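You operate a simulated robot arm through the tools that you are given. There is no shell and no other tool. Be economical: measure what you need, move in short steps, check, and stop when the job is done.

You are at the controls of a simulated robot arm. One attempt, no reset.

## Task
Take the bag marked "filler" from the grey bench and leave it on top of the blue sample board.
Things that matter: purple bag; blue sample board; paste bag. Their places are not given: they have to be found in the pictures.

Only the result counts: the job must be done as asked and must still hold three seconds after the hand-in. Knocking over, shifting, dropping, spilling or breaking anything else fails it.

## Robot
A 6-joint arm with a two-finger parallel gripper, fixed in place. Base frame: the origin is at the foot of the arm, x ahead of it, y to its left, z up; the work surface is at about z = 0. Lengths are in m, angles in degrees, forces in N, time in s.
With the tool pointing down near the work surface it reaches from about 0.14 to 0.58 m from the base axis. Its first joint turns from -66.0 to 66.0 degrees. Payload 2.1 kg.
Tool frame: the origin (TCP) lies between the finger pads and is the grasp point; the fingertips stand 0.03 m ahead of it; z points along the fingers, y is the line along which they close. Largest opening 0.094 m; finger width 0.028, thickness 0.01; the body of the gripper, 0.05 by 0.096 m, starts 0.055 m behind the TCP.
Orientation is that of the tool frame in the base frame, as a unit quaternion [x, y, z, w]. With the fingers straight down and closing along the base's y, the tool's x points along the base's -x, its y along +y and its z along -z.

## Interface
- The arm moves only by the tool apply_moves. Its argument "plan" is a list of rows, each a list of 3 entries, a list of its own where there are three numbers: the opening, from 0 (shut) to 1 (fully open), then the shift along the tool's x, y, z in m, then the turn about the tool's z in degrees. In form: [[hand, [tx, ty, tz], spin], ...]. A call has 1 to 12 rows; each row shifts and turns the commanded pose from where the row before left it, along the tool's axes as they then stand. A row lasts 0.2 s, in which the tool goes at most 0.05 m and 8.6 degrees; a call with a longer step from one row to the next is refused whole, and so is a gripper value outside its range. A pose out of reach is approached as far as the arm can. The call stops where the force on the tool passes 40 N (or 10 N more than at its start, if that is more) or the arm is blocked; 0.2 s more then pass. Each finger travels about 0.072 m/s and halts on what it meets, pressing with about 39 N; the grip force reading is that of the motor and also rises with nothing between the fingers. The clock runs only during rows and for 0.2 s after the last one: add rows that do not move to give the fingers time. The reply holds the time, the measured pose of the TCP, the force on the tool along the base axes, the opening and the grip force, in the units named above and with some noise, and new pictures: "views" is both (left out), scene, wrist or none.
- Cameras (640 x 400 px; columns grow to the right, rows downward): "scene" is fixed at [0.065, -0.3786, 0.4854]; the picture's right is [0.70, -0.71, 0.00], its down [-0.40, -0.39, -0.83] and it looks along [0.59, 0.58, -0.56] (base axes); focal length 256 px, centre (320, 200). "wrist" rides on the gripper at [-0.037, 0, -0.058] in the tool frame; the picture's right is [0.00, -1.00, 0.00], its down [0.97, 0.00, -0.24] and it looks along [0.24, 0.00, 0.97] (tool axes); focal length 218 px, centre (320, 200).
- pixel_to_xyz(camera, pixels): for up to 12 pixels [column, row] of the newest picture of that camera ("zoom" is the newest enlarged one), the place [x, y, z] in the base frame of the surface seen there, good to about 0.002 m. No time passes.
- enlarge(camera, box): a new picture of the part [left, top, right, bottom] of that camera's present view, enlarged. No time passes.
- job_done(): hands the job in; it is judged then, once.

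Go step by step. Measure first, check grasps and placings, and put right what went wrong. The budget is 60 turns and 150 pictures, counting those below and the enlarged ones. Unless the task says otherwise, let go and move clear before handing in, and close with one line.

The tools are called after "Emit:" by a JSON object that holds its "api" and its "payload". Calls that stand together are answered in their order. apply_moves: Moves the arm, as the interface text tells. Its arguments: {"type":"object","properties":{"plan":{"type":"array","items":{"type":"array"}},"views":{"type":"string","enum":["both","scene","wrist","none"]}},"required":["plan"]} The other tools are called the same way: pixel_to_xyz (camera, pixels) gives the place of the surface under pixels of a picture; enlarge (camera, box) takes an enlarged picture of a part of a camera's view; job_done () hands the job in.

At the start:

```text
time: 0.0
position: [0.2094, -0.1685, 0.3363]
tool_rot: [-0.001, 1.0, 0.0, 0.002]
wrist_force: [-0.1, -0.7, 0.3]
opening: 0.0943
grasp_force: 0.2
```

scene: 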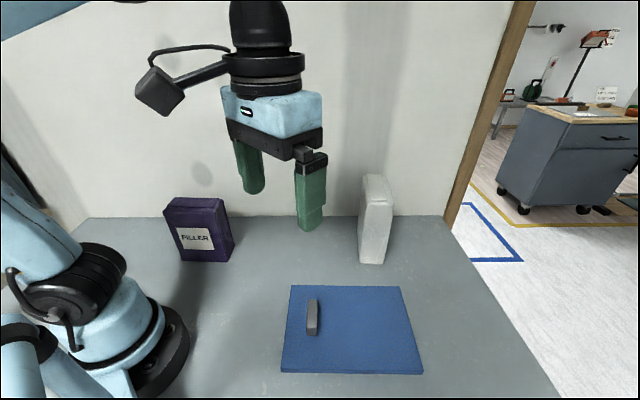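
wrist: 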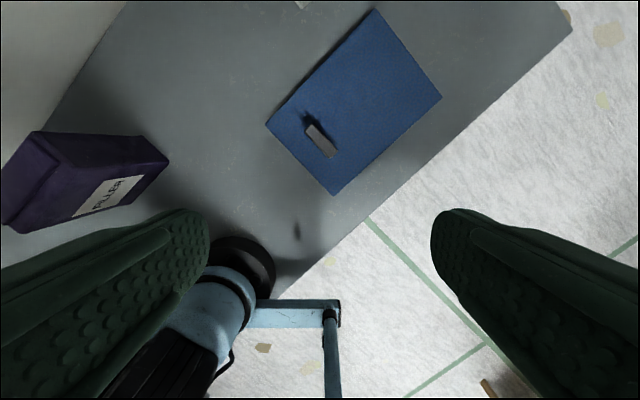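

The purple bag labelled FILLER stands at about (198,230) in the scene view. The blue board is at (350,330) with a small grey block on it at (312,317), and a white bag is at (376,220). I'll measure these first.

Emit:
{"api": "pixel_to_xyz", "payload": {"camera": "scene", "pixels": [[165, 206], [181, 261], [229, 261], [233, 240], [222, 205], [213, 198], [175, 198], [197, 203], [205, 230], [180, 220]]}}

Emit:
{"api": "pixel_to_xyz", "payload": {"camera": "scene", "pixels": [[291, 287], [400, 288], [421, 372], [283, 371], [312, 302], [312, 330], [318, 317], [366, 180], [384, 180], [360, 262], [383, 262], [390, 205]]}}

Emit:
{"api": "enlarge", "payload": {"camera": "scene", "box": [140, 170, 300, 270]}}

Emit:
{"api": "enlarge", "payload": {"camera": "scene", "box": [270, 160, 430, 380]}}

Emit:
{"api": "pixel_to_xyz", "payload": {"camera": "wrist", "pixels": [[37, 132], [145, 136], [168, 158], [60, 150], [10, 220], [80, 155], [110, 150], [310, 125], [330, 157], [320, 140]]}}

```text
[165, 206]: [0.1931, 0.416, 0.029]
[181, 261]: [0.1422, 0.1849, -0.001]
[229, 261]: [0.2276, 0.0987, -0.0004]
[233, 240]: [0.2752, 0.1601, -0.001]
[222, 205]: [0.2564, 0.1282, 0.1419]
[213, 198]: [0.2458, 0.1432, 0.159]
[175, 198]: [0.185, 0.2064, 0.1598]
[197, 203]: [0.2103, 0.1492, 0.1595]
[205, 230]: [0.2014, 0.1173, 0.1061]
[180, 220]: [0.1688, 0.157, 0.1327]
```

```text
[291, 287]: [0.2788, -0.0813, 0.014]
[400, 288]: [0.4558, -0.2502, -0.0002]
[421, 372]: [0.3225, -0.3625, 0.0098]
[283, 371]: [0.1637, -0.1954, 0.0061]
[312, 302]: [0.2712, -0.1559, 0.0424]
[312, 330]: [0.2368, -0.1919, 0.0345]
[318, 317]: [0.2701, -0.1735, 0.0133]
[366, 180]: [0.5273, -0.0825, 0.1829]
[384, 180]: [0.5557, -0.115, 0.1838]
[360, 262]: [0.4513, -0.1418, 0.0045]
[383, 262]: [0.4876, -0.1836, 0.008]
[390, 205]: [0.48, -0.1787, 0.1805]
```

```text
4.00 times, centred on (220, 220) of scene
```

zoom: 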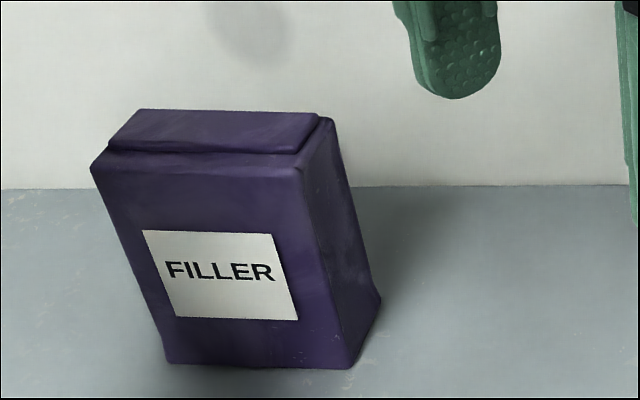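

```text
1.82 times, centred on (350, 270) of scene
```

zoom: 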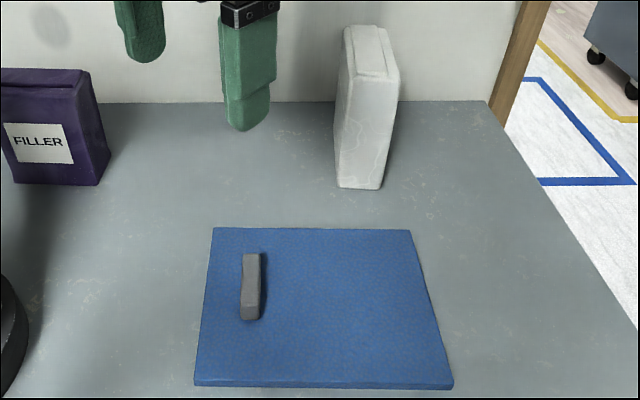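

```text
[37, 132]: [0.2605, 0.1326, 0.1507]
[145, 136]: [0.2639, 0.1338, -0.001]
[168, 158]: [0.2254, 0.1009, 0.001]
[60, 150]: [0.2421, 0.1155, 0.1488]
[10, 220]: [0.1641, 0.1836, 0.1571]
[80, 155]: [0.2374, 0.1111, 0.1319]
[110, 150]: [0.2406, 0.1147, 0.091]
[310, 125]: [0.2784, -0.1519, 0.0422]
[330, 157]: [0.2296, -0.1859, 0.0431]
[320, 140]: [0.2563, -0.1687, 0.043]
```

The bag is about 0.12 × 0.053 × 0.16 m, centred near (0.204, 0.161), with its thin direction along (0.71, 0.70). The board has free room around (0.325, -0.247), past the grey block. I'll move high over the bag and then turn 45 degrees.

Emit:
{"api": "apply_moves", "payload": {"plan": [[1, [0, 0.041, 0], 0], [1, [0, 0.041, 0], 0], [1, [0, 0.041, 0], 0], [1, [0, 0.041, 0], 0], [1, [0, 0.041, 0], 0], [1, [0, 0.041, 0], 0], [1, [0, 0.041, 0], 0], [1, [0.005, 0.042, 0], 0], [1, [0, 0, 0], 0]], "views": "none"}}

Emit:
{"api": "apply_moves", "payload": {"plan": [[1, [0, 0, 0], 7.5], [1, [0, 0, 0], 7.5], [1, [0, 0, 0], 7.5], [1, [0, 0, 0], 7.5], [1, [0, 0, 0], 7.5], [1, [0, 0, 0], 7.5], [1, [0, 0, 0], 0]]}}

```text
time: 2.0
position: [0.2055, 0.163, 0.336]
tool_rot: [-0.001, 1.0, 0.001, 0.001]
wrist_force: [-0.4, 0.2, 0.0]
opening: 0.094
grasp_force: 0.0
```

```text
time: 3.6
position: [0.2059, 0.1623, 0.335]
tool_rot: [0.383, 0.924, 0.002, 0.002]
wrist_force: [0.0, -0.1, 0.1]
opening: 0.094
grasp_force: 0.1
```

scene: 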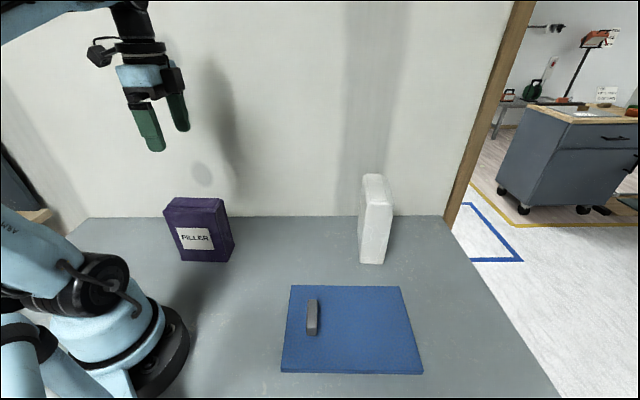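
wrist: 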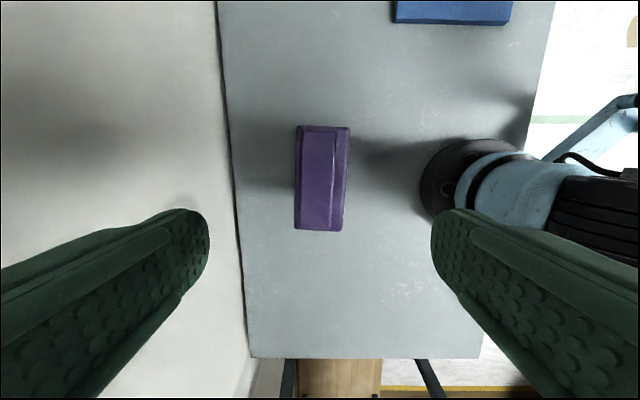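

In the wrist view the bag's top spans columns 295–350 and rows 125–231, nearly aligned with the hand. I'll measure its edges to centre on it.

Emit:
{"api": "enlarge", "payload": {"camera": "wrist", "box": [240, 128, 400, 228]}}

Emit:
{"api": "pixel_to_xyz", "payload": {"camera": "wrist", "pixels": [[298, 130], [348, 131], [295, 227], [341, 227], [297, 180], [345, 180], [318, 128], [318, 228], [304, 180], [330, 180]]}}

```text
4.00 times, centred on (320, 178) of wrist
```

zoom: 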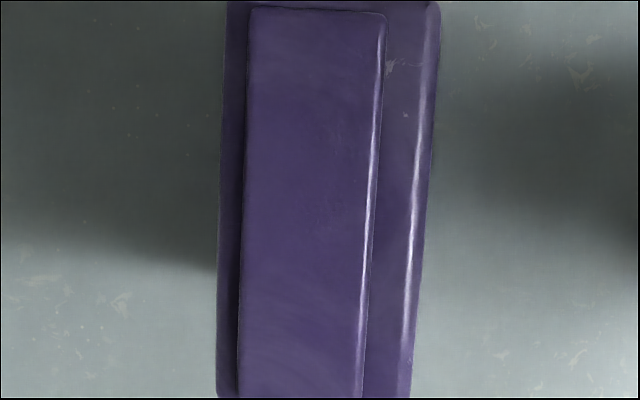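

```text
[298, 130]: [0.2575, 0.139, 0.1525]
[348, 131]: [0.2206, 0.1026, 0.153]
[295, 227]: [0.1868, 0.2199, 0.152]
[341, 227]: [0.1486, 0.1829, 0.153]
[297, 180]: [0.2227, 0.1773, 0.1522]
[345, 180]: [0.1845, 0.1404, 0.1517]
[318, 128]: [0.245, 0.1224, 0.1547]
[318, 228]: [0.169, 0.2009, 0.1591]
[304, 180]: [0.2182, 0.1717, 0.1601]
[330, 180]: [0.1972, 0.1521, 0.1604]
```

The top's centre is (0.2034, 0.1611), it needs about 3.4° more turn, and the top is at z = 0.160. I'll adjust and descend to TCP z ≈ 0.120.

Emit:
{"api": "apply_moves", "payload": {"plan": [[1, [0.001, -0.0026, 0], 0], [1, [0, 0, 0], 3.4], [1, [0, 0, 0.04], 0], [1, [0, 0, 0.04], 0], [1, [0, 0, 0.04], 0], [1, [0, 0, 0.04], 0], [1, [0, 0, 0.03], 0], [1, [0, 0, 0.025], 0], [1, [0, 0, 0], 0]]}}

```text
time: 5.6
position: [0.2029, 0.1602, 0.119]
tool_rot: [0.409, 0.913, 0.001, 0.002]
wrist_force: [-0.4, -0.8, 0.0]
opening: 0.0941
grasp_force: 0.1
```

scene: 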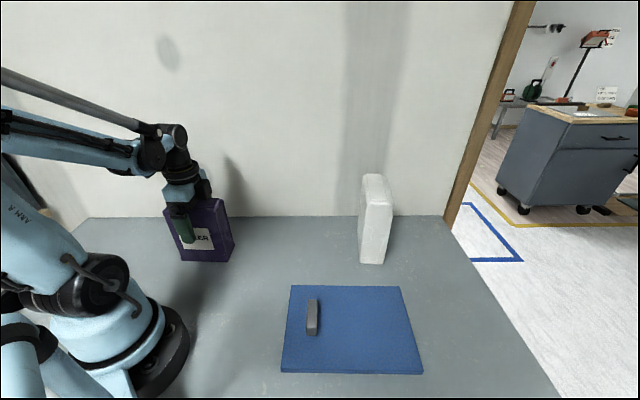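
wrist: 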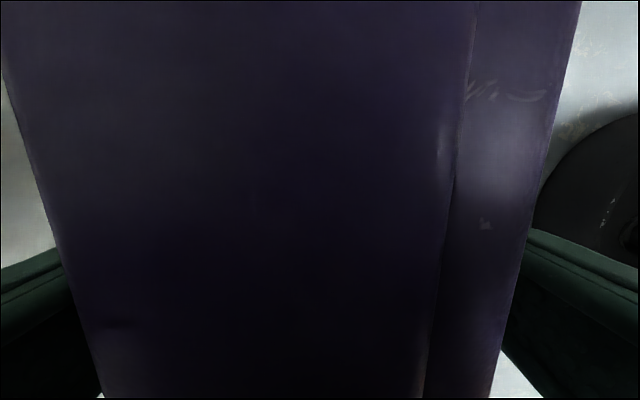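

The fingers straddle the bag with clearance on both sides. I'll close on it.

Emit:
{"api": "apply_moves", "payload": {"plan": [[0.6, [0, 0, 0], 0], [0.5, [0, 0, 0], 0], [0.4, [0, 0, 0], 0], [0.3, [0, 0, 0], 0], [0.3, [0, 0, 0], 0]], "views": "none"}}

```text
time: 6.8
position: [0.203, 0.1602, 0.1193]
tool_rot: [0.409, 0.912, 0.001, 0.001]
wrist_force: [-0.1, 0.8, -0.5]
opening: 0.0703
grasp_force: 39.0
```

The grip reads 39 N at 0.070 m, so the bag bulges below the top. I'll do a small test lift.

Emit:
{"api": "apply_moves", "payload": {"plan": [[0.3, [0, 0, -0.01], 0], [0.3, [0, 0, -0.02], 0], [0.3, [0, 0, -0.02], 0], [0.3, [0, 0, 0], 0]]}}

```text
time: 7.8
position: [0.2029, 0.1617, 0.1708]
tool_rot: [0.409, 0.913, 0.002, 0.001]
wrist_force: [-0.2, 0.0, -7.1]
opening: 0.0705
grasp_force: 38.9
```

scene: 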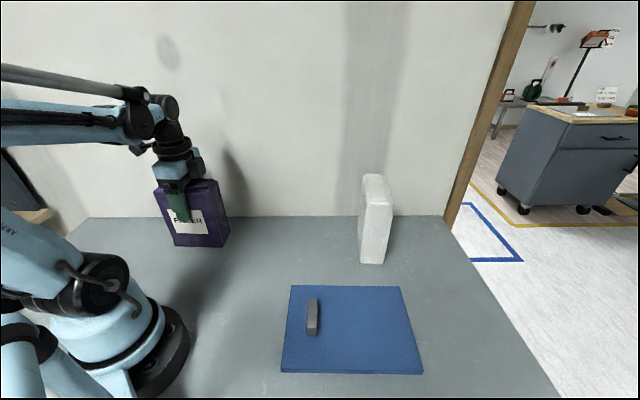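
wrist: 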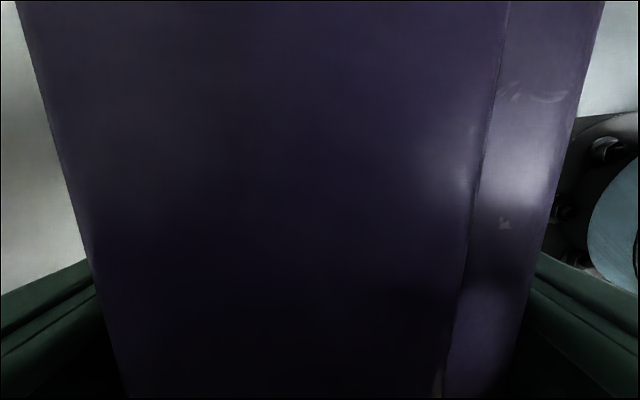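

The bag is held (about 7 N of weight, no slip). I'll raise it, align it with the board (-2°) and carry it over the free part of the board.

Emit:
{"api": "apply_moves", "payload": {"plan": [[0.3, [0, 0, -0.03], 0], [0.3, [0, 0, -0.03], 0], [0.3, [0, 0, -0.02], 0], [0.3, [0, 0, 0], -2], [0.3, [0, 0, 0], 0]], "views": "none"}}

Emit:
{"api": "apply_moves", "payload": {"plan": [[0.3, [-0.0316, -0.0162, 0], 0], [0.3, [-0.0316, -0.0162, 0], 0], [0.3, [-0.0316, -0.0162, 0], 0], [0.3, [-0.0316, -0.0162, 0], 0], [0.3, [-0.0316, -0.0162, 0], 0], [0.3, [-0.0316, -0.0162, 0], 0], [0.3, [-0.0316, -0.0162, 0], 0], [0.3, [-0.0316, -0.0162, 0], 0], [0.3, [-0.0316, -0.0162, 0], 0], [0.3, [-0.0316, -0.0162, 0], 0], [0.3, [-0.0316, -0.0162, 0], 0], [0.3, [-0.0316, -0.0162, 0], 0]]}}

```text
time: 9.0
position: [0.2022, 0.16, 0.2506]
tool_rot: [0.393, 0.919, 0.001, 0.001]
wrist_force: [0.4, -0.8, -7.8]
opening: 0.0704
grasp_force: 39.3
```

```text
time: 11.6
position: [0.3221, -0.2496, 0.2488]
tool_rot: [0.393, 0.92, 0.001, 0.002]
wrist_force: [-0.1, -0.6, -8.4]
opening: 0.0702
grasp_force: 38.6
```

scene: 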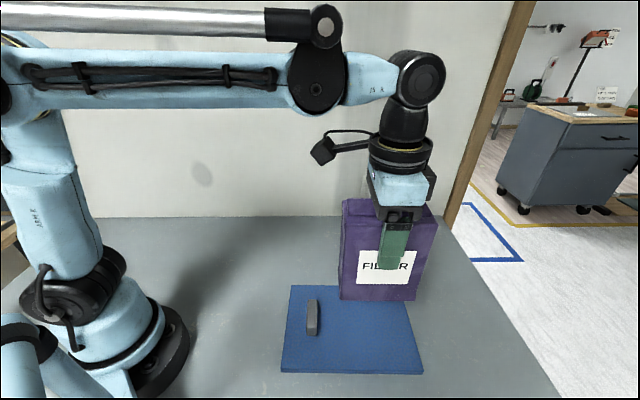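
wrist: 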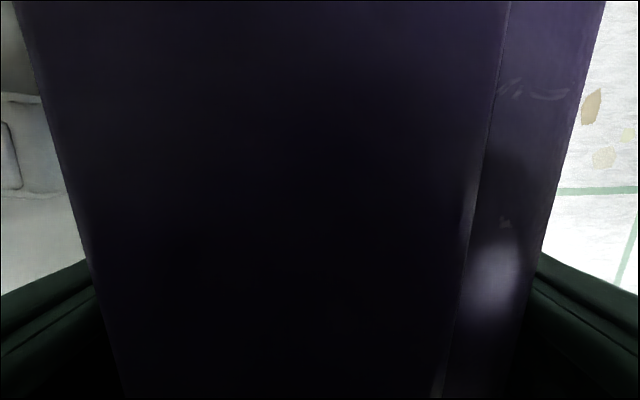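

The bag hangs upright over the board, and its lower edge runs (340,298) to (414,301). I'll measure it and the board before lowering.

Emit:
{"api": "enlarge", "payload": {"camera": "scene", "box": [270, 180, 450, 380]}}

Emit:
{"api": "pixel_to_xyz", "payload": {"camera": "scene", "pixels": [[342, 295], [412, 297], [344, 210], [418, 222], [434, 222], [420, 278], [377, 297], [293, 290], [287, 366], [412, 366], [403, 300], [318, 333]]}}

```text
2.00 times, centred on (360, 280) of scene
```

zoom: 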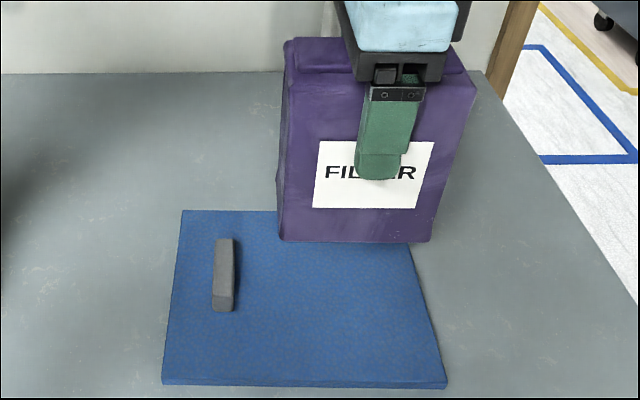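

```text
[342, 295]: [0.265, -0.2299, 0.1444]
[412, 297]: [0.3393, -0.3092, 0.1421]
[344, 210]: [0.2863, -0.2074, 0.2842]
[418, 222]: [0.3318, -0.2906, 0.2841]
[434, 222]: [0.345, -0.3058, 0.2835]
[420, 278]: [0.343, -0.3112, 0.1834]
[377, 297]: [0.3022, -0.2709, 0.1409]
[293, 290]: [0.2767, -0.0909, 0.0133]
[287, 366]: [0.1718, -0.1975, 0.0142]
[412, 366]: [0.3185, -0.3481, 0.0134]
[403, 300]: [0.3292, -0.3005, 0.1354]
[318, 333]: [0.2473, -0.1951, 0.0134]
```

The base centre will land at about (0.320, -0.252), inside the board and about 3 cm clear of the grey block. I'll lower it to just above the board (top z ≈ 0.0135, expected contact at TCP z ≈ 0.1325).

Emit:
{"api": "apply_moves", "payload": {"plan": [[0.3, [0, 0, 0.03], 0], [0.3, [0, 0, 0.03], 0], [0.3, [0, 0, 0.025], 0], [0.3, [0, 0, 0.015], 0], [0.3, [0, 0, 0.007], 0], [0.3, [0, 0, 0], 0]]}}

```text
time: 13.0
position: [0.3249, -0.2482, 0.1421]
tool_rot: [0.393, 0.92, 0.001, 0.001]
wrist_force: [0.3, -0.5, -8.2]
opening: 0.0702
grasp_force: 38.9
```

scene: 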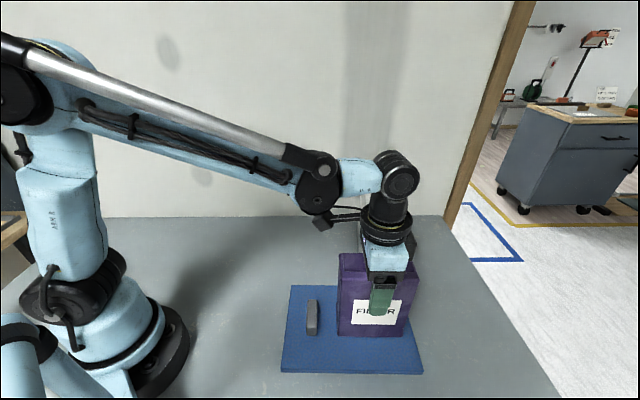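
wrist: 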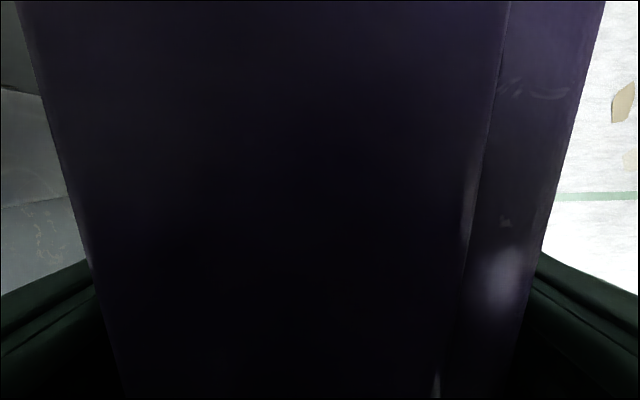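

The bag is about 1 cm above the board with the block clear. I'll lower in small steps and watch the force.

Emit:
{"api": "apply_moves", "payload": {"plan": [[0.3, [0, 0, 0.004], 0], [0.3, [0, 0, 0.003], 0], [0.3, [0, 0, 0.001], 0], [0.3, [0, 0, 0], 0]], "views": "none"}}

```text
time: 14.0
position: [0.3243, -0.2476, 0.1342]
tool_rot: [0.393, 0.919, 0.001, 0.001]
wrist_force: [0.5, -0.5, -7.4]
opening: 0.0704
grasp_force: 38.8
```

No contact yet at z = 0.134, so I'll go down further in 1 mm steps.

Emit:
{"api": "apply_moves", "payload": {"plan": [[0.3, [0, 0, 0.001], 0], [0.3, [0, 0, 0.001], 0], [0.3, [0, 0, 0], 0]], "views": "none"}}

```text
time: 14.8
position: [0.3249, -0.2465, 0.1335]
tool_rot: [0.393, 0.919, 0.001, 0.002]
wrist_force: [0.6, 0.1, -8.1]
opening: 0.0702
grasp_force: 38.5
```

Emit:
{"api": "apply_moves", "payload": {"plan": [[0.3, [0, 0, 0.001], 0], [0.3, [0, 0, 0.001], 0], [0.3, [0, 0, 0], 0]], "views": "scene"}}

Emit:
{"api": "enlarge", "payload": {"camera": "scene", "box": [290, 240, 430, 380]}}

```text
time: 15.6
position: [0.3257, -0.2479, 0.1312]
tool_rot: [0.394, 0.919, 0.001, 0.001]
wrist_force: [2.5, 5.4, 38.0]
opening: 0.0701
grasp_force: 39.4
```

scene: 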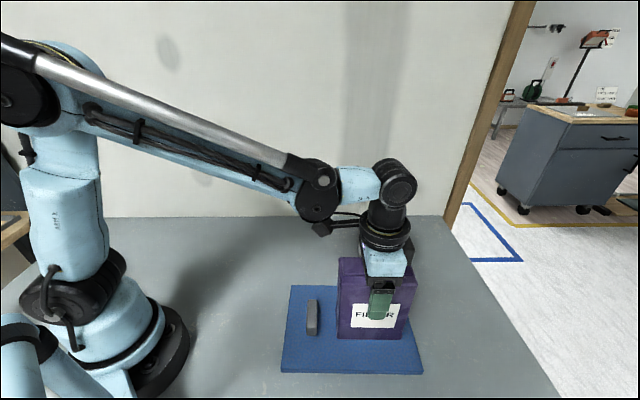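

```text
2.86 times, centred on (360, 310) of scene
```

zoom: 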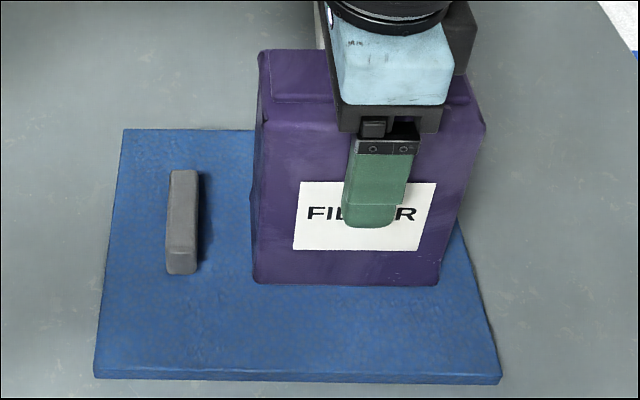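

Contact was made: the force rose to +38 N. I'll ease up 1 mm to unload, then open gently.

Emit:
{"api": "apply_moves", "payload": {"plan": [[0.3, [0, 0, -0.001], 0], [0.3, [0, 0, 0], 0]], "views": "none"}}

```text
time: 16.2
position: [0.3234, -0.2489, 0.1319]
tool_rot: [0.393, 0.92, 0.001, 0.002]
wrist_force: [6.0, 3.6, 22.2]
opening: 0.0703
grasp_force: 39.1
```

Emit:
{"api": "apply_moves", "payload": {"plan": [[0.3, [0, 0, -0.001], 0], [0.3, [0, 0, 0], 0]], "views": "none"}}

```text
time: 16.8
position: [0.3236, -0.2486, 0.1324]
tool_rot: [0.393, 0.919, -0.001, 0.001]
wrist_force: [-0.7, 0.0, -8.0]
opening: 0.0705
grasp_force: 38.9
```

The load is off and the bag is within about half a millimetre of the board. I'll open now.

Emit:
{"api": "apply_moves", "payload": {"plan": [[0.8, [0, 0, 0], 0], [0.9, [0, 0, 0], 0], [1, [0, 0, 0], 0], [1, [0, 0, 0], 0]]}}

```text
time: 17.8
position: [0.3238, -0.2488, 0.1336]
tool_rot: [0.393, 0.919, 0.001, 0.001]
wrist_force: [0.2, 0.0, -0.5]
opening: 0.0938
grasp_force: 0.0
```

scene: 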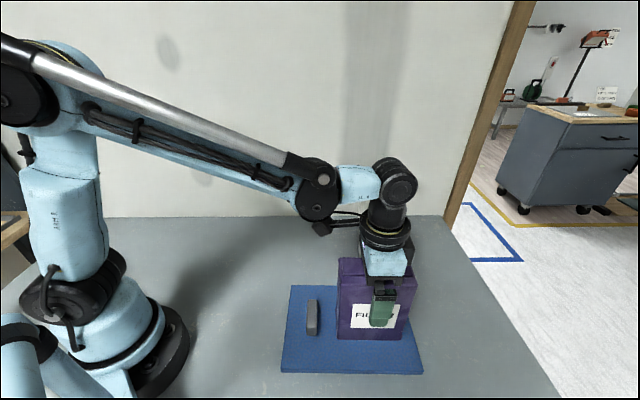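
wrist: 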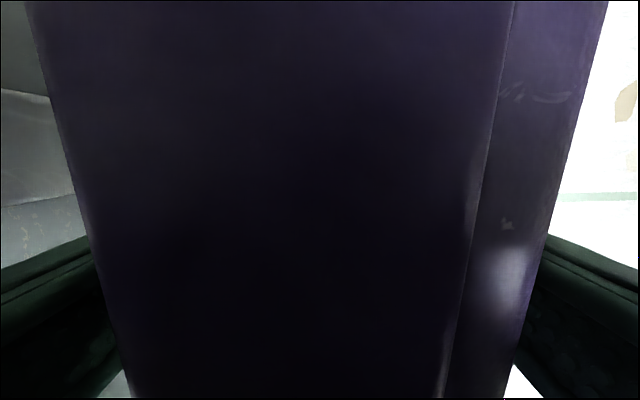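

The bag stands free with the fingers clear on both sides. I'll retreat straight up.

Emit:
{"api": "apply_moves", "payload": {"plan": [[1, [0, 0, -0.015], 0], [1, [0, 0, -0.03], 0], [1, [0, 0, -0.04], 0], [1, [0, 0, -0.04], 0], [1, [0, 0, -0.04], 0], [1, [0, 0, -0.03], 0], [1, [0, 0, 0], 0]]}}

```text
time: 19.4
position: [0.3231, -0.2476, 0.328]
tool_rot: [0.393, 0.919, 0.001, 0.002]
wrist_force: [0.6, 0.1, -0.2]
opening: 0.0939
grasp_force: 0.2
```

scene: 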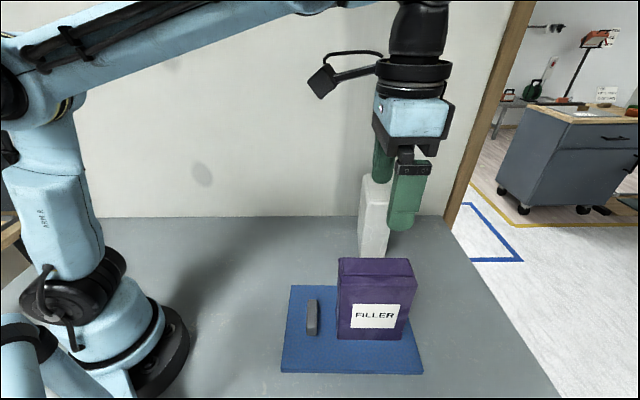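
wrist: 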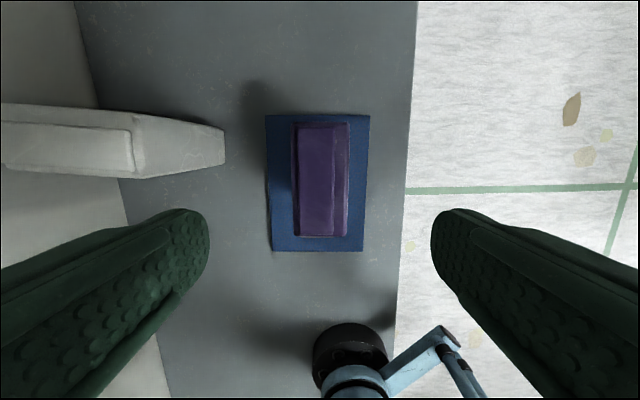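

The bag stands upright well inside the board. The grey block (312,317), the board and the white bag are where they started, and the hand is clear, so I'm handing in.

Emit:
{"api": "job_done", "payload": {}}

```text
The job is handed in.
```

The purple "filler" bag is standing upright on the blue sample board, and the grey block, the board and the white bag look unmoved in the final pictures.
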